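You operate a simulated robot arm through the tools that you are given. There is no shell and no other tool. Be economical: measure what you need, move in short steps, check, and stop when the job is done.

You are at the controls of a simulated robot arm. One attempt, no reset.

JOB
Empty hopper A into the bins without mixing colours.
Fine: black onto black, silver onto silver, brass into the empty bin between them; leave the other hoppers and the filling machine alone.
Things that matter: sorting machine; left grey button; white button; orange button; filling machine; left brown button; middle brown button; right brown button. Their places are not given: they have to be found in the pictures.

Only the result counts: the job must be done as asked and must still hold three seconds after the hand-in. Knocking over, shifting, dropping, spilling or breaking anything else fails it.

ROBOT AND FRAMES
A 7-joint arm with a two-finger parallel gripper, fixed in place. Base frame: the origin is at the foot of the arm, x ahead of it, y to its left, z up. Lengths are in m, angles in rad, forces in N, time in s.
With the tool pointing down near the work surface it reaches from about 0.32 to 0.74 m from the base axis. Its first joint turns from -2.007 to 2.007 rad. Payload 3.91 kg.
The tool frame sits at the grasp point between the pads (the TCP): z along the fingers, y along the line on which they close. The tips reach 0.03 m beyond it. The gripper opens to 0.11 m. The fingers are 0.02 m wide and 0.01 m thick; the gripper's body (0.048 by 0.112 m) begins 0.055 m behind the TCP.
Orientation is that of the tool frame in the base frame, as a unit quaternion [x, y, z, w]. With the fingers straight down and closing along the base's y, the tool's x points along the base's -x, its y along +y and its z along -z.

CONTROLS
- The arm moves only by the tool step_arm. Its argument "moves" is a list of rows, each a list of 7 numbers: the shift along the tool's x, y, z in units of 400 mm (1.0 is 400 mm), then the turn, a rotation vector about the tool's x, y, z in units of 45 degrees (1.0 is 45 degrees), then the gripper command, from -1 (shut) to 1 (fully open), values between in proportion. In form: [[tx, ty, tz, rx, ry, rz, jaw], ...]. A call has 1 to 12 rows; each row is the pose to reach, as a shift and turn from the pose commanded when the call began, along the tool's axes at that moment. A call with a number of a shift or a turn outside -1 to 1 is refused whole. Rows are played at 5 a second. More than 0.05 m and 0.15 rad between two rows, or a gripper value outside its range, and nothing of the call is played. Where a pose cannot be reached the arm comes as near as it can. A force on the tool above 60 N (or 10 N above the force at the start of the call, whichever is more), or a blocked arm, ends the call early, and 0.2 s more pass. Each finger travels about 0.108 m/s and halts on what it meets, pressing with about 34 N; the grip force reading is that of the motor and also rises with nothing between the fingers. The clock runs only during rows and for 0.2 s after the last one: add rows that repeat a pose to give the fingers time. The reply holds the time, the measured pose of the TCP, the force on the tool along the base axes, the opening and the grip force, in the units named above and with some noise, and new pictures: "pictures" is both (left out), scene, wrist or none.
- Cameras (640 x 400 px; columns grow to the right, rows downward): "scene" is fixed at [0.4014, -0.4993, 1.3882]; the picture's right is [0.99, 0.17, 0.00], its down [0.05, -0.29, -0.95] and it looks along [-0.16, 0.94, -0.30] (base axes); focal length 373 px, centre (320, 200). "wrist" rides on the gripper at [0.072, 0.017, -0.103] in the tool frame; the picture's right is [-0.23, 0.97, 0.00], its down [-0.76, -0.18, -0.62] and it looks along [-0.61, -0.14, 0.78] (tool axes); focal length 222 px, centre (320, 200).
- lift_body(by): slides the trunk up (or, below 0, down) by that many m; the arm rides with it, the base frame stays. It gives what a move gives, with no picture.
- point_at(camera, pixels): there is no depth. For up to 12 entries [column, row, z] of the newest picture of that camera ("zoom" is the newest enlarged one), the place [x, y] in the base frame at which the ray of that pixel passes the height z, good to about 0.003 m. The clock stands still meanwhile.
- enlarge(camera, box): a new picture of the part [left, top, right, bottom] of that camera's present view, enlarged. The clock stands still meanwhile.
- close_job(): hands the job in; it is judged then, once.

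Keep the steps short. Do not move on a guess: measure, check each grasp and each placing, and mend mistakes. In all there are 80 turns and 170 pictures (those below and enlarged ones count). Leave the gripper open and the arm clear of the work at the hand-in unless told otherwise, and finish with a single line.

The tools are called after ">>>" as name(argument=value, ...) on one line, values as JSON. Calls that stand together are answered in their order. step_arm: Moves the arm, as the interface text tells. Its arguments: {"type":"object","properties":{"moves":{"type":"array"},"pictures":{"type":"string","enum":["both","scene","wrist","none"]}},"required":["moves"]} The other tools are called the same way: lift_body (by) slides the trunk up or down; point_at (camera, pixels) gives the place at which the rays of pixels pass given heights; enlarge (camera, box) takes an enlarged picture of a part of a camera's view; close_job () hands the job in.

At the start:

```text
time_s: 0.0
tcp_pos: [0.178, 0.4015, 1.1221]
ee_rot: [-0.001, 1.0, 0.0, 0.0]
force: [-0.2, -0.6, -0.7]
finger_gap: 0.1102
finger_force: 0.0
trunk travel left (down, up): [-0.775, 0.215]
```

scene: 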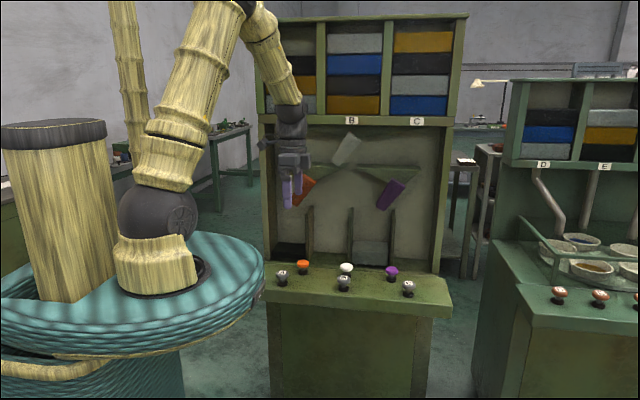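
wrist: 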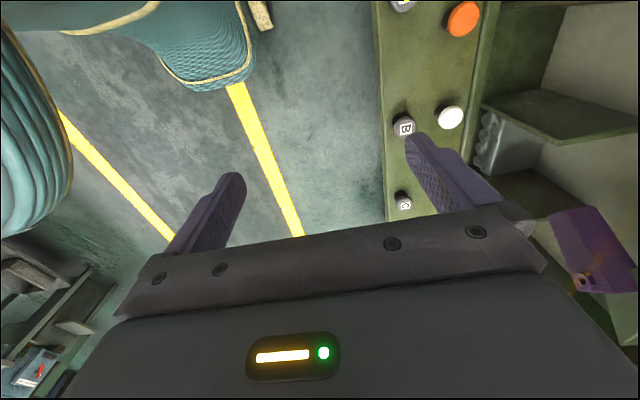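

I see a sorting machine with hoppers (A hidden by the arm), flaps and buttons. I'll look closer.

>>> enlarge(camera="scene", box=[240, 100, 480, 320])

>>> enlarge(camera="scene", box=[240, 0, 480, 140])

>>> enlarge(camera="scene", box=[250, 240, 450, 320])

```text
1.82 times, centred on (360, 210) of scene
```

zoom: 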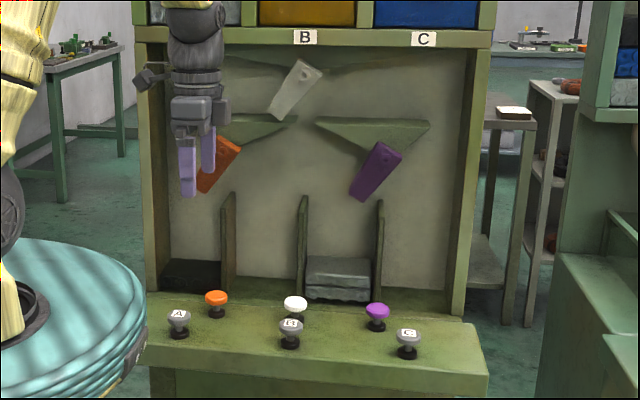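

```text
2.67 times, centred on (360, 70) of scene
```

zoom: 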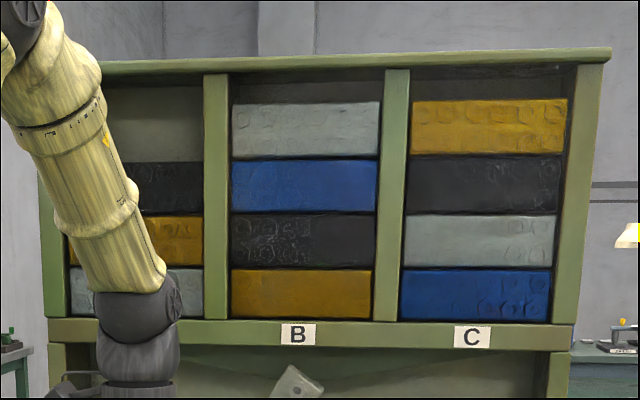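

```text
3.20 times, centred on (350, 280) of scene
```

zoom: 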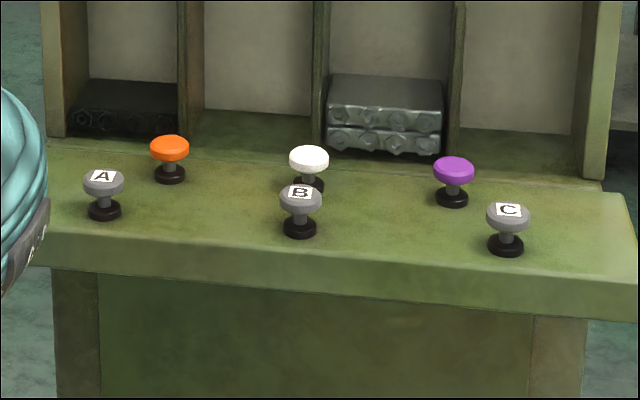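

Hopper A (partly hidden) holds, from the bottom, silver, brass, black; bins are black, empty, silver, empty. Next I measure the button positions.

>>> point_at(camera="scene", pixels=[[282, 278, 0.802], [282, 272, 0.85], [303, 265, 0.85], [346, 268, 0.85], [344, 280, 0.85], [392, 271, 0.85], [408, 286, 0.85], [283, 285, 0.802], [303, 273, 0.802], [344, 291, 0.802], [408, 296, 0.802], [391, 281, 0.802]])

>>> point_at(camera="wrist", pixels=[[404, 127, 0.85], [451, 117, 0.85], [463, 18, 0.85], [403, 200, 0.85], [404, 127, 0.83], [451, 117, 0.83], [463, 18, 0.83], [403, 200, 0.83]])

```text
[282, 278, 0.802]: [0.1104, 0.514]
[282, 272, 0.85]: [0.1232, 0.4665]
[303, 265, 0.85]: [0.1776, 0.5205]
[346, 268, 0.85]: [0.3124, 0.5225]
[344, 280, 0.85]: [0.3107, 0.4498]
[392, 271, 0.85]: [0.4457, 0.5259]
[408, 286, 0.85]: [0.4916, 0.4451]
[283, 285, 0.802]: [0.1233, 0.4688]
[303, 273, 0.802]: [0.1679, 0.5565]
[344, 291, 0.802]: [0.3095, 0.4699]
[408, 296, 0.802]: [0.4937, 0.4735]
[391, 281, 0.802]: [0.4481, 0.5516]
```

```text
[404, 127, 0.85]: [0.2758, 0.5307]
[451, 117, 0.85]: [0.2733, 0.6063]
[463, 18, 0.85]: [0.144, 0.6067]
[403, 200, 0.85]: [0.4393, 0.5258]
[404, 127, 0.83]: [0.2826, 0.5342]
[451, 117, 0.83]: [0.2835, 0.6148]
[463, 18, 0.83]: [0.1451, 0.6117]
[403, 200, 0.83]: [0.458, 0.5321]
```

The wrist and scene rays agree best at button-top z≈0.80, with buttons around y 0.54–0.62. I close the fingers and move the arm away from hopper A, back and to the right, to see it and the flaps.

>>> step_arm(moves=[[-0.1, -0.05, 0, 0, 0, 0, -1], [-0.2, -0.1, 0, 0, 0, 0, -1], [-0.3, -0.15, 0, 0, 0, 0, -1], [-0.4, -0.2, 0, 0, 0, 0, -1], [-0.5, -0.25, 0, 0, 0, 0, -1], [-0.6, -0.3, 0, 0, 0, 0, -1], [-0.6, -0.3, 0, 0, 0, 0, -1]])

```text
time_s: 1.6
tcp_pos: [0.4159, 0.2821, 1.1233]
ee_rot: [-0.001, 1.0, 0.0, -0.001]
force: [-0.6, 0.8, 0.8]
finger_gap: 0.0
finger_force: 34.3
trunk travel left (down, up): [-0.775, 0.215]
```

scene: 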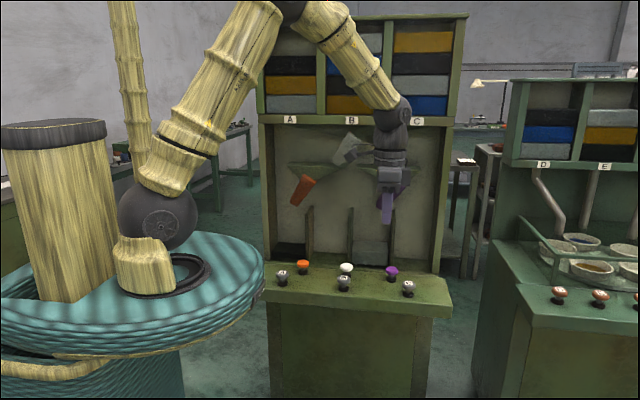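
wrist: 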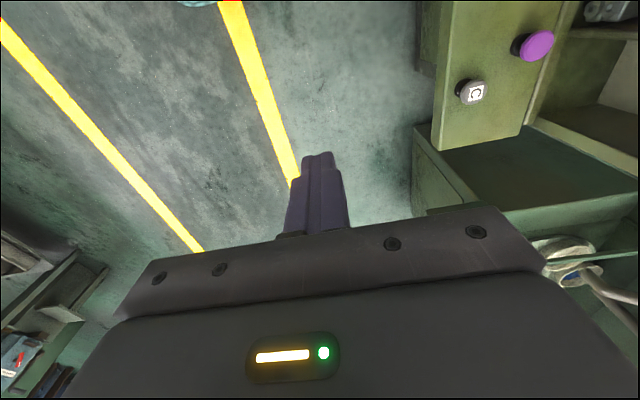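

>>> enlarge(camera="scene", box=[258, 20, 338, 120])

>>> enlarge(camera="scene", box=[260, 115, 440, 275])

>>> point_at(camera="wrist", pixels=[[474, 92, 0.8], [538, 46, 0.8], [474, 92, 0.78], [538, 46, 0.78]])

>>> point_at(camera="scene", pixels=[[282, 272, 0.8], [303, 264, 0.8], [346, 267, 0.8], [392, 271, 0.8], [408, 286, 0.8]])

```text
4.00 times, centred on (298, 70) of scene
```

zoom: 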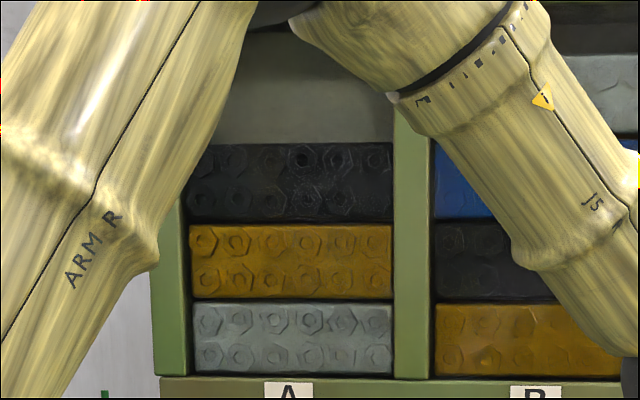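

```text
2.50 times, centred on (350, 195) of scene
```

zoom: 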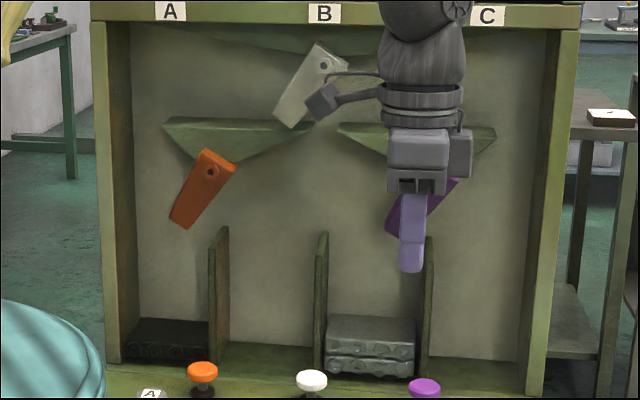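

```text
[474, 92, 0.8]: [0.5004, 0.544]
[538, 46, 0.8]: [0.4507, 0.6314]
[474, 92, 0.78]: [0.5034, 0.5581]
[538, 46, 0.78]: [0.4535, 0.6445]
```

```text
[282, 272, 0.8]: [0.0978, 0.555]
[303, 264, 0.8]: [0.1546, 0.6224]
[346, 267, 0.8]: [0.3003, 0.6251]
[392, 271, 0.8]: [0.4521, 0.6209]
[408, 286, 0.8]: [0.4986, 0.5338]
```

Hopper A confirmed: silver (bottom), brass, black. All three flaps slant down to the left, so currently items go left; white must be flipped for silver. I turn the tool 90° so that the wrist camera faces the machine and the gripper is slim towards it.

>>> step_arm(moves=[[0, 0, 0, 0, 0, -0.167, -1], [0, 0, 0, 0, 0, -0.333, -1], [0, 0, 0, 0, 0, -0.5, -1], [0, 0, 0, 0, 0, -0.667, -1], [0, 0, 0, 0, 0, -0.833, -1], [0, 0, 0, 0, 0, -1, -1]], pictures="none")

>>> step_arm(moves=[[0, 0, 0, 0, 0, -0.167, -1], [0, 0, 0, 0, 0, -0.333, -1], [0, 0, 0, 0, 0, -0.5, -1], [0, 0, 0, 0, 0, -0.667, -1], [0, 0, 0, 0, 0, -0.833, -1], [0, 0, 0, 0, 0, -1, -1]])

```text
time_s: 3.0
tcp_pos: [0.4177, 0.2807, 1.1214]
ee_rot: [-0.384, 0.923, 0.0, 0.0]
force: [0.1, -0.3, 0.0]
finger_gap: 0.0
finger_force: 33.9
trunk travel left (down, up): [-0.775, 0.215]
```

```text
time_s: 4.4
tcp_pos: [0.4167, 0.2815, 1.1231]
ee_rot: [0.708, -0.706, -0.001, 0.001]
force: [-0.4, 0.0, -0.1]
finger_gap: 0.0
finger_force: 34.5
trunk travel left (down, up): [-0.775, 0.215]
```

scene: 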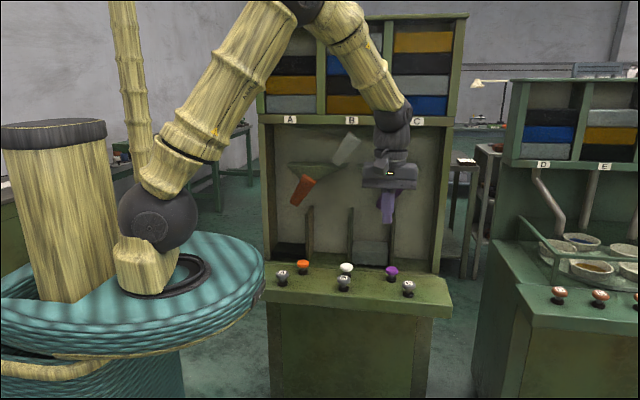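
wrist: 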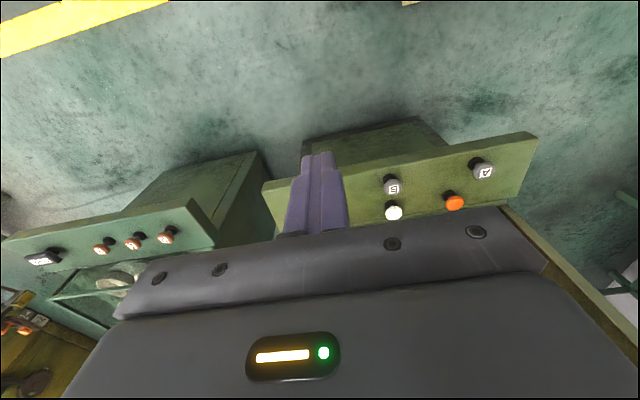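

The camera now faces the machine. I measure the buttons from here to refine positions and heights.

>>> point_at(camera="wrist", pixels=[[394, 212, 0.8], [394, 212, 0.79], [455, 203, 0.8], [455, 203, 0.79], [485, 173, 0.8], [485, 173, 0.79], [393, 188, 0.8]])

>>> enlarge(camera="scene", box=[265, 250, 425, 310])

```text
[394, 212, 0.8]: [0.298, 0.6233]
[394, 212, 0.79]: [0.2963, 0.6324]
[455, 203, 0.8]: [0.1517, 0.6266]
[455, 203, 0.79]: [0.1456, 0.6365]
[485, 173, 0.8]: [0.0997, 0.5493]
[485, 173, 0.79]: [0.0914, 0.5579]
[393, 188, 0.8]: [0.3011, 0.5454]
```

```text
4.00 times, centred on (345, 280) of scene
```

zoom: 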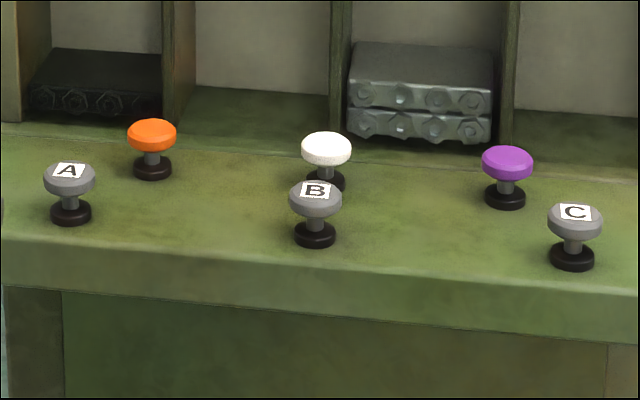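

Both cameras agree at z=0.80: white (0.299,0.624), A (0.099,0.552), orange (0.153,0.625). I check the front plane of the machine before approaching.

>>> point_at(camera="zoom", pixels=[[10, 122, 0.77], [172, 128, 0.77], [335, 140, 0.77], [410, 140, 0.77], [5, 285, 0.74], [5, 240, 0.77], [70, 215, 0.77], [325, 185, 0.77]])

>>> step_arm(moves=[[0, 0.1, 0.1, 0, 0, 0, -1], [-0.08, 0.18, 0.15, 0, 0, 0, -1], [-0.16, 0.26, 0.2, 0, 0, 0, -1], [-0.25, 0.294, 0.25, 0, 0, 0, -1], [-0.35, 0.294, 0.3, 0, 0, 0, -1], [-0.45, 0.294, 0.35, 0, 0, 0, -1], [-0.55, 0.294, 0.4, 0, 0, 0, -1]])

```text
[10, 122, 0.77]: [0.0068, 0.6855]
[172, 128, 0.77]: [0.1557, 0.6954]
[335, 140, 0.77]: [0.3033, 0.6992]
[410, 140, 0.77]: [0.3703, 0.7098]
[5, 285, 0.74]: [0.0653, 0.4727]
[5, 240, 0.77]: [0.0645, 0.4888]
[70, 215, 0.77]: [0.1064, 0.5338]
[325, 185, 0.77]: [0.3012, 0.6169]
```

```text
refused: row 1 steps farther than a row can; nothing moved
```

The machine's face plane is at y≈0.69, so there's clearance at y 0.624. The first row was too long; resending shorter.

>>> step_arm(moves=[[0, 0.08, 0.08, 0, 0, 0, -1], [-0.06, 0.15, 0.14, 0, 0, 0, -1], [-0.12, 0.22, 0.2, 0, 0, 0, -1], [-0.2, 0.27, 0.26, 0, 0, 0, -1], [-0.29, 0.294, 0.31, 0, 0, 0, -1], [-0.39, 0.294, 0.36, 0, 0, 0, -1], [-0.49, 0.294, 0.41, 0, 0, 0, -1], [-0.59, 0.294, 0.45, 0, 0, 0, -1], [-0.69, 0.294, 0.5, 0, 0, 0, -1], [-0.69, 0.294, 0.5, 0, 0, 0, -1]])

```text
time_s: 6.6
tcp_pos: [0.3021, 0.5558, 0.922]
ee_rot: [-0.707, 0.707, 0.0, 0.0]
force: [-0.5, 0.3, 0.0]
finger_gap: 0.0002
finger_force: 34.0
trunk travel left (down, up): [-0.775, 0.215]
```

scene: 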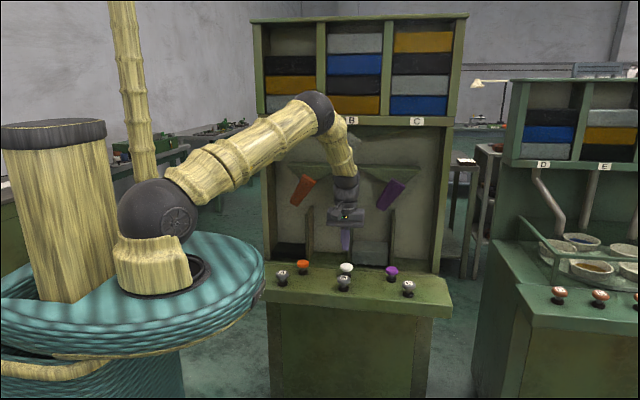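
wrist: 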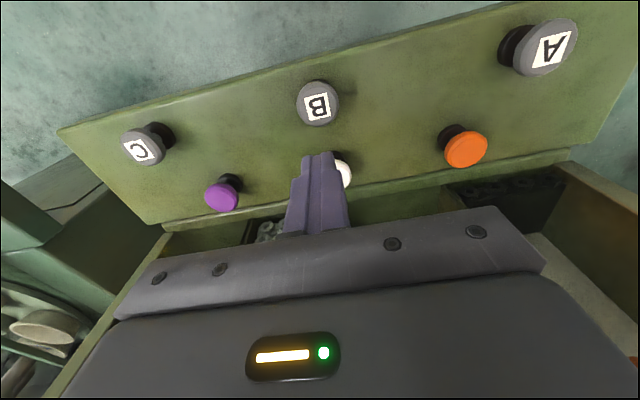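

Good. I re-measure the buttons from close up.

>>> point_at(camera="wrist", pixels=[[318, 104, 0.8], [466, 149, 0.8], [549, 48, 0.8], [350, 175, 0.8], [222, 197, 0.8], [466, 149, 0.79], [549, 48, 0.79]])

```text
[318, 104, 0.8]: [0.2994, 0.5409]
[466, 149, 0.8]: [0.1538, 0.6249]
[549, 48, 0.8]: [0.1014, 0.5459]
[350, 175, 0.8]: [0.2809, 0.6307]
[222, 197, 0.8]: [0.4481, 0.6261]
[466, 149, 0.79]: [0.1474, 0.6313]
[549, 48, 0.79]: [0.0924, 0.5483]
```

White at (0.299,0.624). I move above it with tips at about z 0.815, then press in a separate call.

>>> step_arm(moves=[[-0.08, 0.005, 0, 0, 0, 0, -1], [-0.167, 0.005, 0, 0, 0, 0, -1], [-0.167, 0.005, 0.1, 0, 0, 0, -1], [-0.167, 0.005, 0.19, 0, 0, 0, -1], [-0.167, 0.005, 0.19, 0, 0, 0, -1]])

>>> enlarge(camera="scene", box=[265, 210, 425, 310])

```text
time_s: 7.8
tcp_pos: [0.2961, 0.6216, 0.8462]
ee_rot: [0.708, -0.707, 0.001, 0.001]
force: [0.8, 0.0, -0.4]
finger_gap: 0.0
finger_force: 33.8
trunk travel left (down, up): [-0.775, 0.215]
```

scene: 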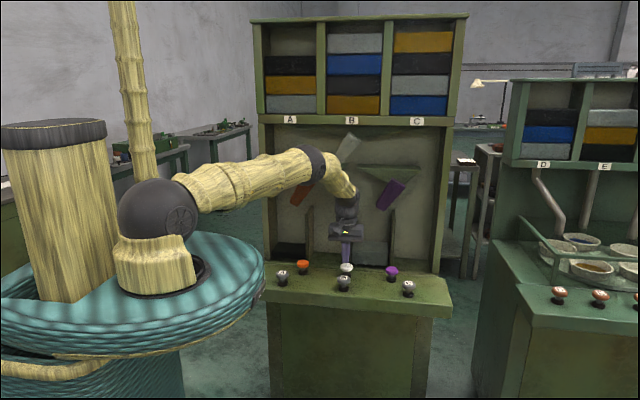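
wrist: 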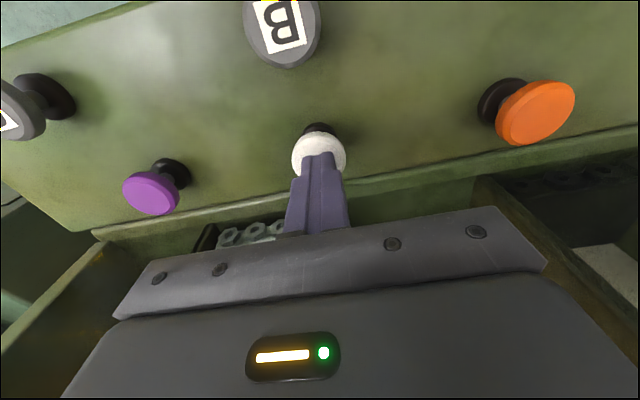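

```text
4.00 times, centred on (345, 260) of scene
```

zoom: 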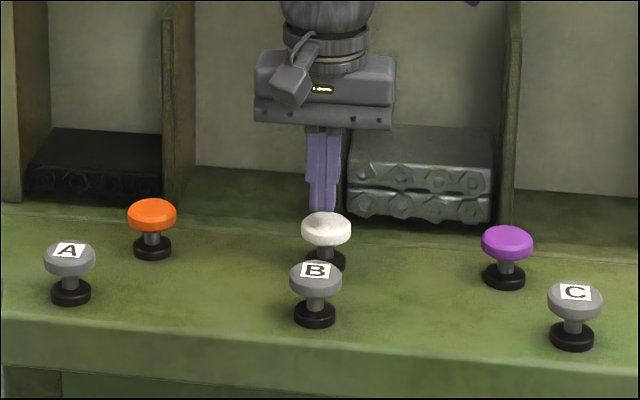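

Tips are directly above the white cap. I press down in 4–5 mm steps.

>>> step_arm(moves=[[0, 0, 0.015, 0, 0, 0, -1], [0, 0, 0.03, 0, 0, 0, -1], [0, 0, 0.04, 0, 0, 0, -1], [0, 0, 0.05, 0, 0, 0, -1]], pictures="scene")

>>> enlarge(camera="scene", box=[265, 110, 445, 300])

```text
time_s: 8.8
tcp_pos: [0.2973, 0.6246, 0.826]
ee_rot: [-0.707, 0.707, 0.0, 0.0]
force: [-0.5, -1.2, 3.8]
finger_gap: 0.0002
finger_force: 33.7
trunk travel left (down, up): [-0.775, 0.215]
```

scene: 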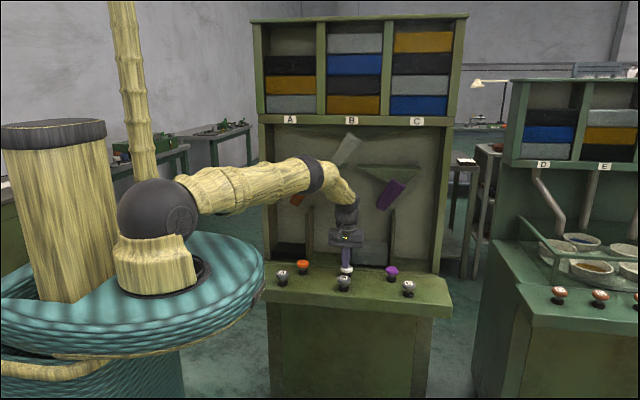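

```text
2.11 times, centred on (355, 205) of scene
```

zoom: 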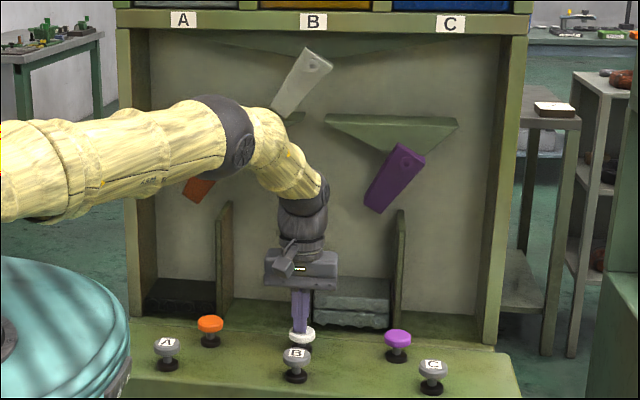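

Contact with 3.8 N, flap not yet moved. I press further in 2 mm steps.

>>> step_arm(moves=[[0, 0, 0.005, 0, 0, 0, -1], [0, 0, 0.01, 0, 0, 0, -1], [0, 0, 0.015, 0, 0, 0, -1], [0, 0, 0.015, 0, 0, 0, -1]], pictures="scene")

```text
time_s: 9.8
tcp_pos: [0.2977, 0.625, 0.8216]
ee_rot: [-0.707, 0.707, 0.0, 0.0]
force: [-2.9, 0.4, 6.4]
finger_gap: 0.0
finger_force: 33.9
trunk travel left (down, up): [-0.775, 0.215]
```

scene: 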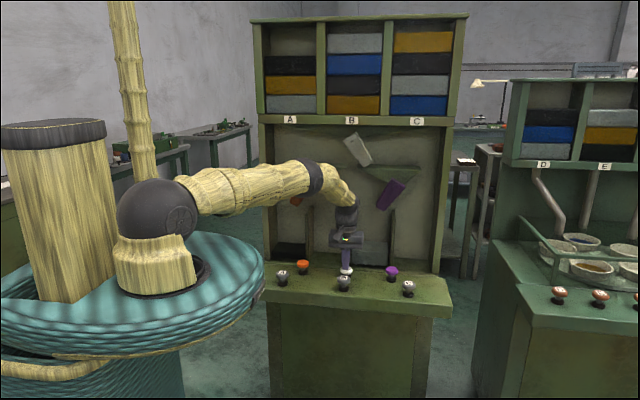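

The white flap now slants down to the right. I lift off and move above button A (0.100, 0.548).

>>> step_arm(moves=[[0, 0, -0.1, 0, 0, 0, -1], [0, 0, -0.2, 0, 0, 0, -1], [0.04, 0.08, -0.22, 0, 0, 0, -1], [0.08, 0.18, -0.22, 0, 0, 0, -1], [0.12, 0.28, -0.22, 0, 0, 0, -1], [0.16, 0.38, -0.22, 0, 0, 0, -1], [0.19, 0.48, -0.22, 0, 0, 0, -1], [0.1925, 0.495, -0.2, 0, 0, 0, -1], [0.1925, 0.495, -0.1, 0, 0, 0, -1], [0.1925, 0.495, -0.07, 0, 0, 0, -1], [0.1925, 0.495, -0.07, 0, 0, 0, -1]])

>>> enlarge(camera="scene", box=[250, 110, 450, 310])

```text
time_s: 12.2
tcp_pos: [0.1003, 0.5494, 0.8479]
ee_rot: [-0.707, 0.707, 0.0, 0.0]
force: [-0.3, -0.3, -0.2]
finger_gap: 0.0001
finger_force: 34.3
trunk travel left (down, up): [-0.775, 0.215]
```

scene: 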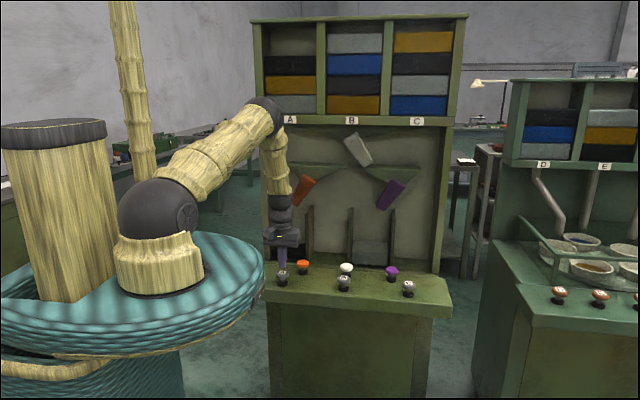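
wrist: 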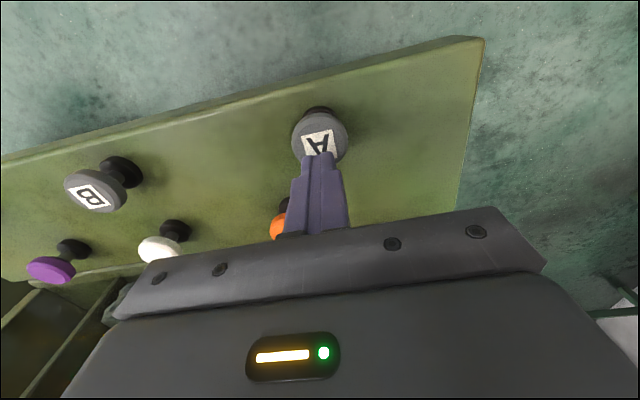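

```text
2.00 times, centred on (350, 210) of scene
```

zoom: 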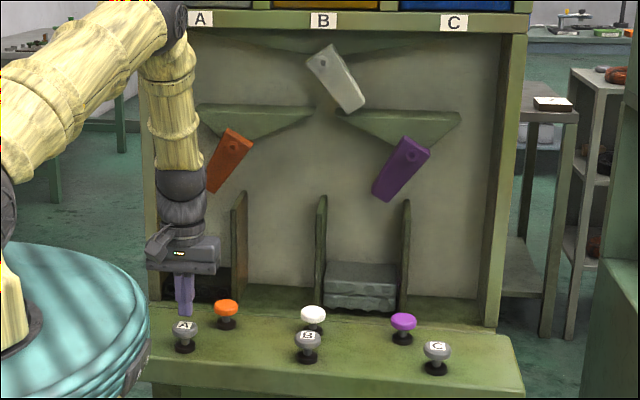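

Route is now right at white, left at purple → silver bin. Tips sit ~6 mm too far back over A; I correct and press to the depth that worked.

>>> step_arm(moves=[[0.015, 0, 0, 0, 0, 0, -1], [0.015, 0, 0.03, 0, 0, 0, -1], [0.015, 0, 0.045, 0, 0, 0, -1], [0.015, 0, 0.055, 0, 0, 0, -1], [0.015, 0, 0.06, 0, 0, 0, -1], [0.015, 0, 0.065, 0, 0, 0, -1]], pictures="scene")

```text
time_s: 13.6
tcp_pos: [0.0999, 0.5427, 0.8234]
ee_rot: [-0.707, 0.708, 0.0, 0.001]
force: [1.2, 3.7, 4.7]
finger_gap: 0.0
finger_force: 33.8
trunk travel left (down, up): [-0.775, 0.215]
```

scene: 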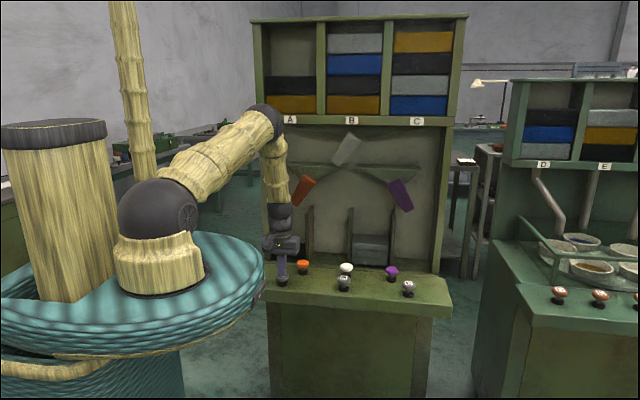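

Silver has dropped, and the flaps it passed (white, purple) flipped by themselves. I lift off and check the bins.

>>> step_arm(moves=[[0, 0, -0.08, 0, 0, 0, -1], [0, 0, -0.16, 0, 0, 0, -1], [0, 0, -0.16, 0, 0, 0, -1]], pictures="none")

>>> enlarge(camera="scene", box=[250, 110, 450, 310])

>>> enlarge(camera="scene", box=[250, 10, 450, 130])

```text
time_s: 14.4
tcp_pos: [0.1003, 0.5434, 0.885]
ee_rot: [-0.707, 0.707, 0.0, 0.0]
force: [0.6, -0.4, -0.3]
finger_gap: 0.0003
finger_force: 34.1
trunk travel left (down, up): [-0.775, 0.215]
```

```text
2.00 times, centred on (350, 210) of scene
```

zoom: 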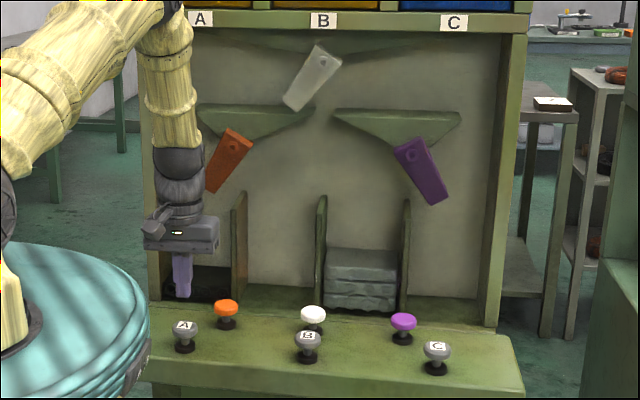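

```text
3.20 times, centred on (350, 70) of scene
```

zoom: 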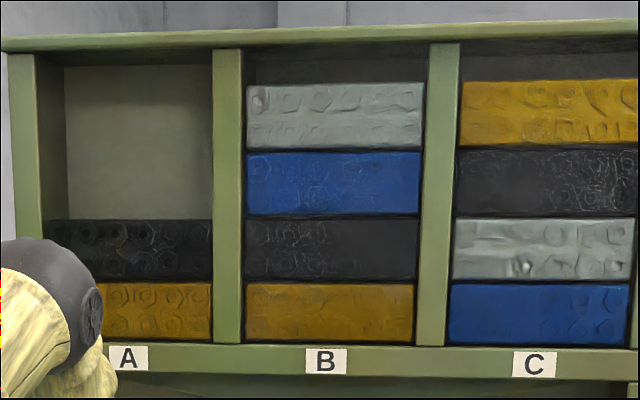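

Silver landed in bin 3 (now three layers); hopper A has brass then black. White now points left; I go to orange (0.153, 0.625) to flip it right.

>>> step_arm(moves=[[-0.07, -0.045, 0, 0, 0, 0, -1], [-0.14, -0.09, 0, 0, 0, 0, -1], [-0.204, -0.1325, 0, 0, 0, 0, -1], [-0.204, -0.1325, 0.05, 0, 0, 0, -1], [-0.204, -0.1325, 0.09, 0, 0, 0, -1], [-0.204, -0.1325, 0.09, 0, 0, 0, -1]], pictures="wrist")

```text
time_s: 15.8
tcp_pos: [0.1547, 0.6245, 0.8511]
ee_rot: [-0.707, 0.707, -0.001, 0.0]
force: [-0.6, -0.4, -0.1]
finger_gap: 0.0002
finger_force: 34.1
trunk travel left (down, up): [-0.775, 0.215]
```

wrist: 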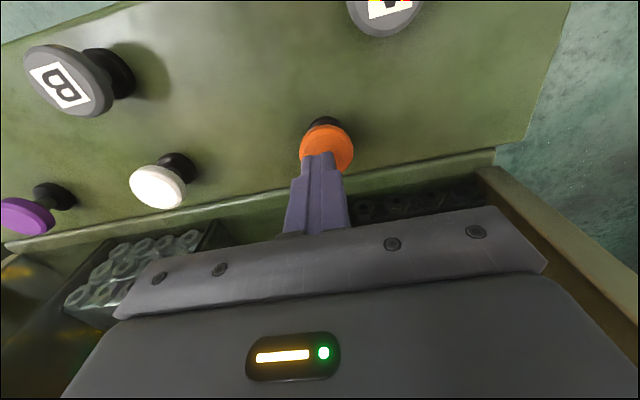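

Centred within ~3 mm; I nudge and press.

>>> step_arm(moves=[[0, 0.008, 0.02, 0, 0, 0, -1], [0, 0.008, 0.04, 0, 0, 0, -1], [0, 0.008, 0.055, 0, 0, 0, -1], [0, 0.008, 0.065, 0, 0, 0, -1], [0, 0.008, 0.072, 0, 0, 0, -1], [0, 0.008, 0.075, 0, 0, 0, -1]], pictures="scene")

>>> enlarge(camera="scene", box=[250, 110, 450, 310])

```text
time_s: 17.2
tcp_pos: [0.1492, 0.6246, 0.8205]
ee_rot: [0.707, -0.707, -0.001, -0.001]
force: [-0.7, 2.5, 5.6]
finger_gap: 0.0001
finger_force: 34.0
trunk travel left (down, up): [-0.775, 0.215]
```

scene: 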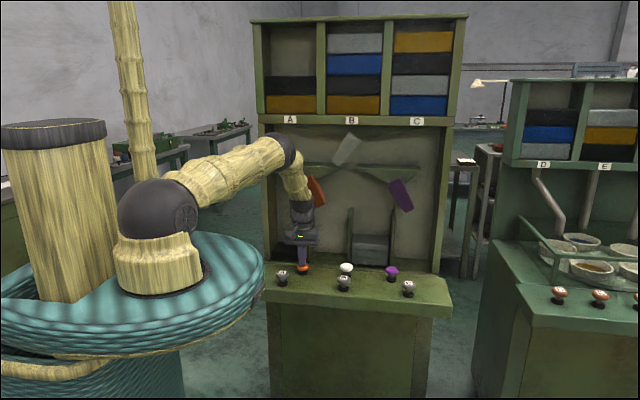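

```text
2.00 times, centred on (350, 210) of scene
```

zoom: 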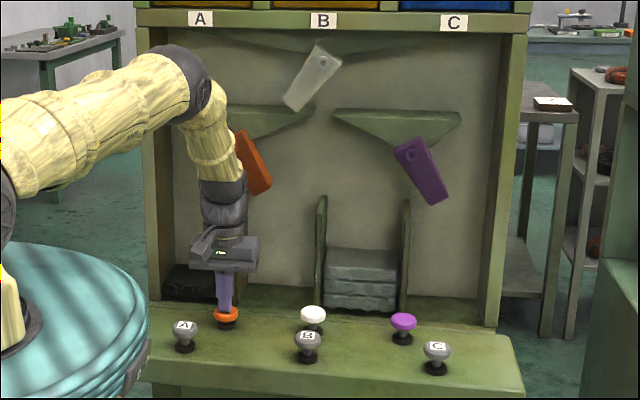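

Orange now points right, white left → bin 2. Lift and return above A.

>>> step_arm(moves=[[0, 0, -0.09, 0, 0, 0, -1], [0, 0, -0.17, 0, 0, 0, -1], [0.07, 0.045, -0.17, 0, 0, 0, -1], [0.14, 0.09, -0.17, 0, 0, 0, -1], [0.205, 0.125, -0.17, 0, 0, 0, -1], [0.205, 0.125, -0.11, 0, 0, 0, -1], [0.205, 0.125, -0.07, 0, 0, 0, -1], [0.205, 0.125, -0.07, 0, 0, 0, -1]])

>>> enlarge(camera="scene", box=[250, 110, 450, 310])

```text
time_s: 19.0
tcp_pos: [0.1011, 0.5413, 0.8513]
ee_rot: [0.707, -0.707, -0.001, 0.0]
force: [0.2, -0.3, -0.7]
finger_gap: 0.0
finger_force: 33.7
trunk travel left (down, up): [-0.775, 0.215]
```

scene: 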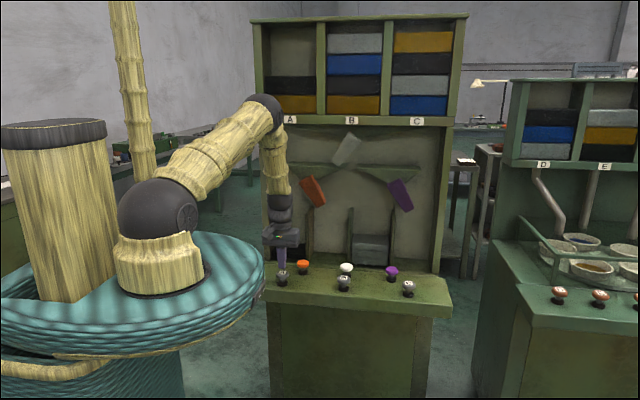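
wrist: 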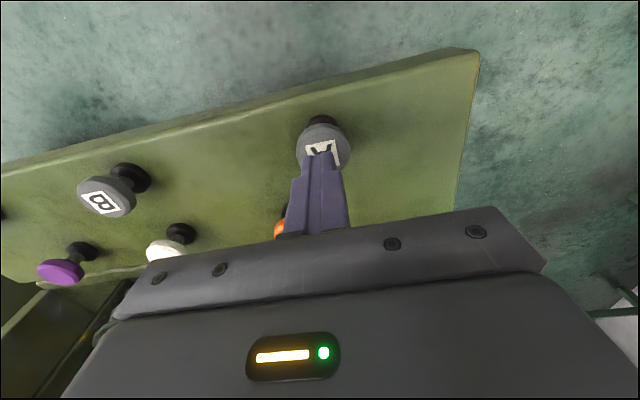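

```text
2.00 times, centred on (350, 210) of scene
```

zoom: 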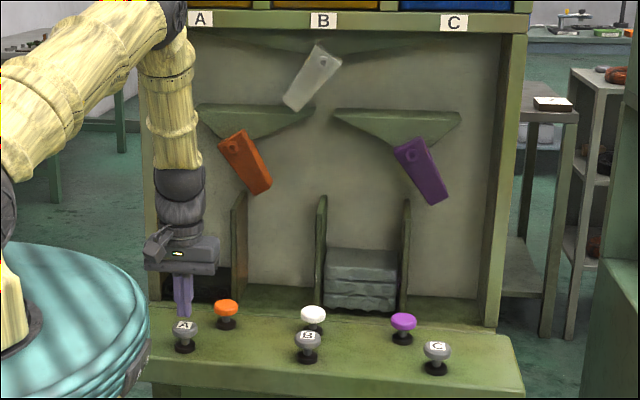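

Well centred; press A once for brass. I then lift in the same call.

>>> step_arm(moves=[[0, 0, 0.02, 0, 0, 0, -1], [0, 0, 0.04, 0, 0, 0, -1], [0, 0, 0.055, 0, 0, 0, -1], [0, 0, 0.065, 0, 0, 0, -1], [0, 0, 0.07, 0, 0, 0, -1], [0, 0, 0.07, 0, 0, 0, -1]], pictures="scene")

>>> enlarge(camera="scene", box=[250, 110, 450, 310])

```text
time_s: 20.4
tcp_pos: [0.0994, 0.5405, 0.8214]
ee_rot: [-0.707, 0.708, 0.0, 0.0]
force: [-1.4, -2.1, 4.7]
finger_gap: 0.0
finger_force: 34.3
trunk travel left (down, up): [-0.775, 0.215]
```

scene: 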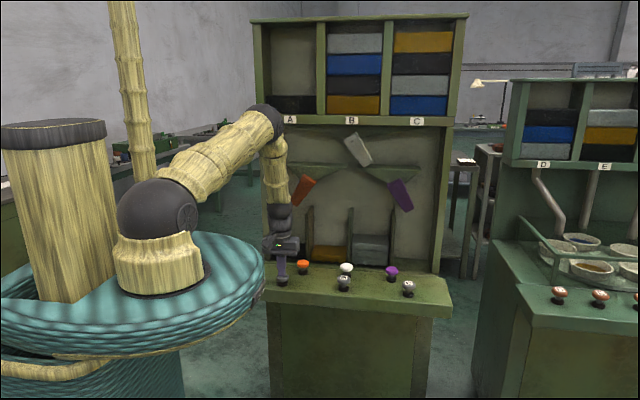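

```text
2.00 times, centred on (350, 210) of scene
```

zoom: 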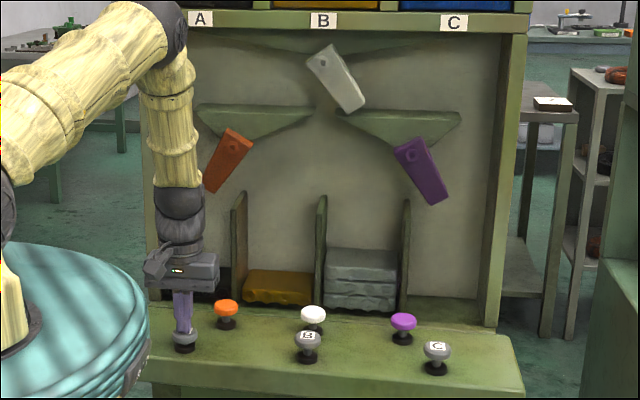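

Brass is in bin 2; orange flipped left, white flipped right. Black needs white left, so I go to the white button.

>>> step_arm(moves=[[0, 0, -0.1, 0, 0, 0, -1], [0, 0, -0.2, 0, 0, 0, -1], [-0.04, -0.1, -0.2, 0, 0, 0, -1], [-0.08, -0.2, -0.2, 0, 0, 0, -1], [-0.12, -0.3, -0.2, 0, 0, 0, -1], [-0.16, -0.4, -0.2, 0, 0, 0, -1], [-0.2, -0.49, -0.2, 0, 0, 0, -1], [-0.2075, -0.4975, -0.18, 0, 0, 0, -1], [-0.2075, -0.4975, -0.1, 0, 0, 0, -1], [-0.2075, -0.4975, -0.07, 0, 0, 0, -1], [-0.2075, -0.4975, -0.07, 0, 0, 0, -1]], pictures="wrist")

```text
time_s: 22.8
tcp_pos: [0.2999, 0.6257, 0.8459]
ee_rot: [-0.707, 0.707, 0.0, 0.0]
force: [0.7, -0.7, 0.7]
finger_gap: 0.0001
finger_force: 33.9
trunk travel left (down, up): [-0.775, 0.215]
```

wrist: 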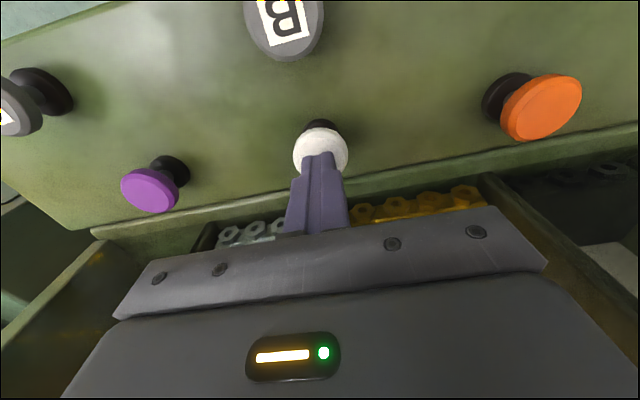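

Centred over white; pressing.

>>> step_arm(moves=[[0, 0, 0.02, 0, 0, 0, -1], [0, 0, 0.04, 0, 0, 0, -1], [0, 0, 0.055, 0, 0, 0, -1], [0, 0, 0.062, 0, 0, 0, -1], [0, 0, 0.067, 0, 0, 0, -1], [0, 0, 0.067, 0, 0, 0, -1]], pictures="scene")

```text
time_s: 24.2
tcp_pos: [0.3002, 0.6238, 0.8216]
ee_rot: [0.707, -0.707, -0.001, 0.0]
force: [-1.5, 3.1, 5.7]
finger_gap: 0.0
finger_force: 34.1
trunk travel left (down, up): [-0.775, 0.215]
```

scene: 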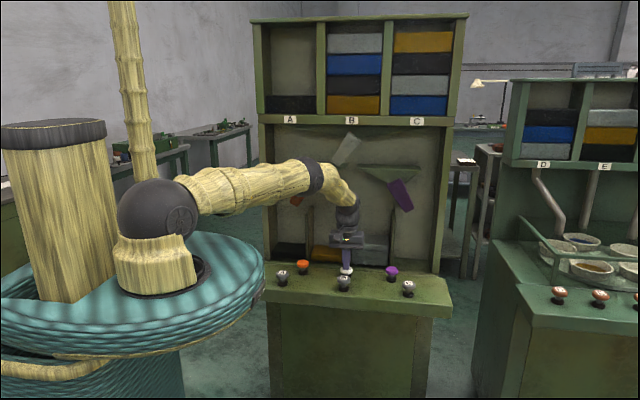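

White flap points left again. Lift and return above A.

>>> step_arm(moves=[[0, 0, -0.1, 0, 0, 0, -1], [0, 0, -0.2, 0, 0, 0, -1], [0.04, 0.08, -0.22, 0, 0, 0, -1], [0.08, 0.18, -0.22, 0, 0, 0, -1], [0.12, 0.28, -0.22, 0, 0, 0, -1], [0.16, 0.38, -0.22, 0, 0, 0, -1], [0.2, 0.48, -0.22, 0, 0, 0, -1], [0.2075, 0.4975, -0.2, 0, 0, 0, -1], [0.2075, 0.4975, -0.1, 0, 0, 0, -1], [0.2075, 0.4975, -0.07, 0, 0, 0, -1], [0.2075, 0.4975, -0.07, 0, 0, 0, -1]])

>>> enlarge(camera="scene", box=[250, 110, 450, 310])

```text
time_s: 26.6
tcp_pos: [0.1001, 0.5412, 0.851]
ee_rot: [-0.707, 0.707, 0.0, 0.0]
force: [-0.7, 0.2, -0.2]
finger_gap: 0.0
finger_force: 33.7
trunk travel left (down, up): [-0.775, 0.215]
```

scene: 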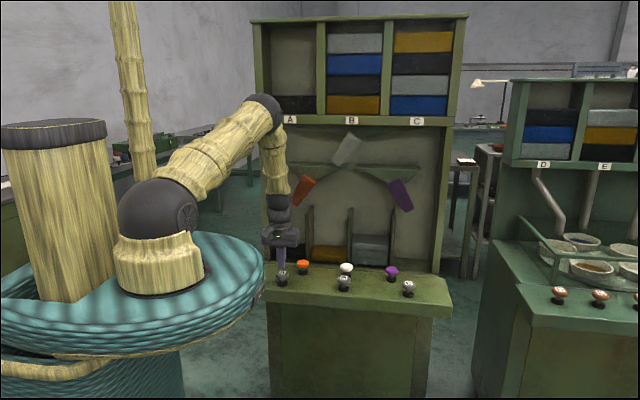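
wrist: 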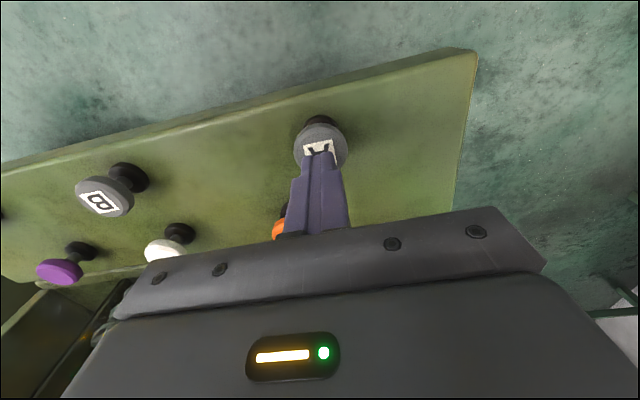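

```text
2.00 times, centred on (350, 210) of scene
```

zoom: 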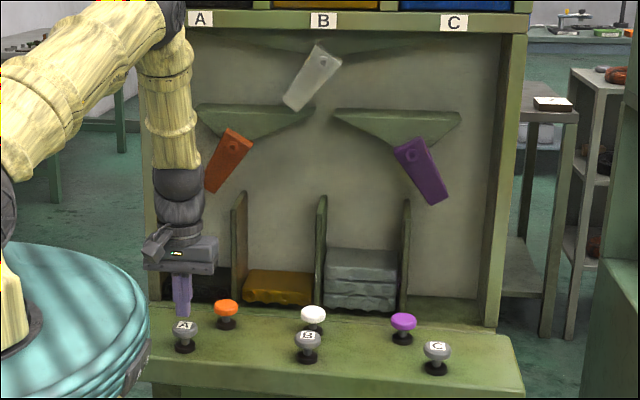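

White left and orange left → black bin. Press A for black.

>>> step_arm(moves=[[0, 0, 0.02, 0, 0, 0, -1], [0, 0, 0.04, 0, 0, 0, -1], [0, 0, 0.055, 0, 0, 0, -1], [0, 0, 0.065, 0, 0, 0, -1], [0, 0, 0.07, 0, 0, 0, -1], [0, 0, 0.07, 0, 0, 0, -1]], pictures="scene")

```text
time_s: 28.0
tcp_pos: [0.0997, 0.5411, 0.8223]
ee_rot: [-0.707, 0.708, 0.0, 0.001]
force: [0.1, 0.4, 4.4]
finger_gap: 0.0001
finger_force: 34.3
trunk travel left (down, up): [-0.775, 0.215]
```

scene: 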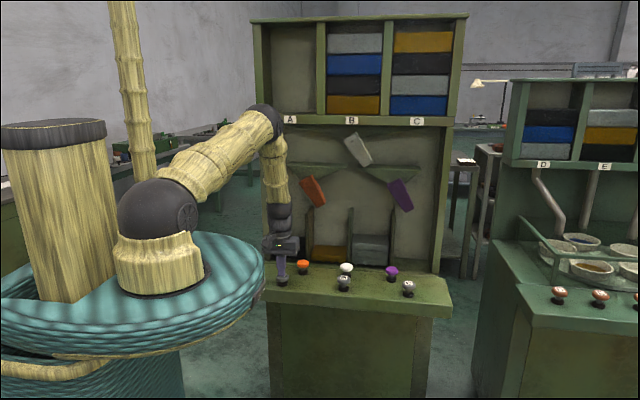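

Hopper A is empty. I lift, back off toward -y and up, and open the gripper only once well clear.

>>> step_arm(moves=[[0, 0, -0.1, 0, 0, 0, -1], [0, 0, -0.2, 0, 0, 0, -1], [0, 0, -0.3, 0, 0, 0, -1], [0.04, -0.05, -0.4, 0, 0, 0, -1], [0.1, -0.12, -0.45, 0, 0, 0, -1], [0.16, -0.2, -0.5, 0, 0, 0, -1], [0.22, -0.28, -0.54, 0, 0, 0, -1], [0.28, -0.36, -0.58, 0, 0, 0, 0], [0.34, -0.44, -0.6, 0, 0, 0, 1], [0.34, -0.44, -0.6, 0, 0, 0, 1], [0.34, -0.44, -0.6, 0, 0, 0, 1], [0.34, -0.44, -0.6, 0, 0, 0, 1]], pictures="scene")

>>> enlarge(camera="scene", box=[250, 110, 450, 310])

```text
time_s: 30.6
tcp_pos: [0.2776, 0.407, 1.062]
ee_rot: [0.708, -0.707, 0.0, 0.001]
force: [0.0, -0.9, 0.3]
finger_gap: 0.11
finger_force: 0.0
trunk travel left (down, up): [-0.775, 0.215]
```

scene: 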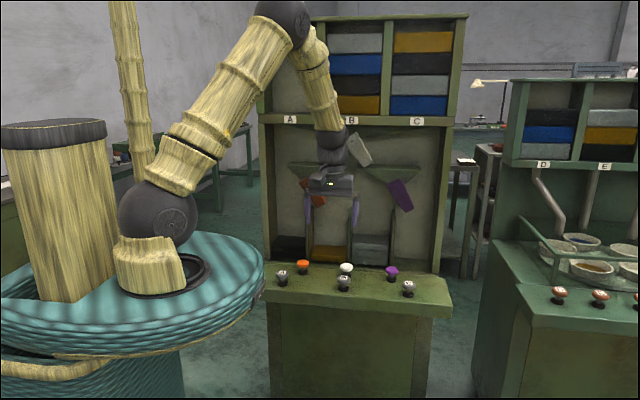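

```text
2.00 times, centred on (350, 210) of scene
```

zoom: 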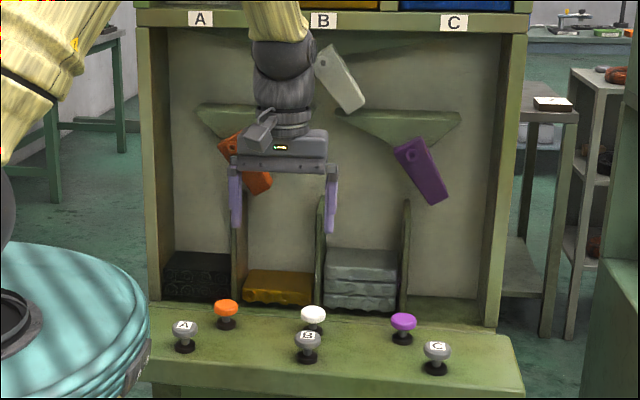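

Black went onto black, brass into bin 2, silver onto silver. The gripper is open and clear, so I hand in.

>>> close_job()

```text
The job is handed in.
```

Hopper A is empty: black went onto black, silver onto silver and brass into the empty bin between them; hoppers B and C and the filling machine were not touched.
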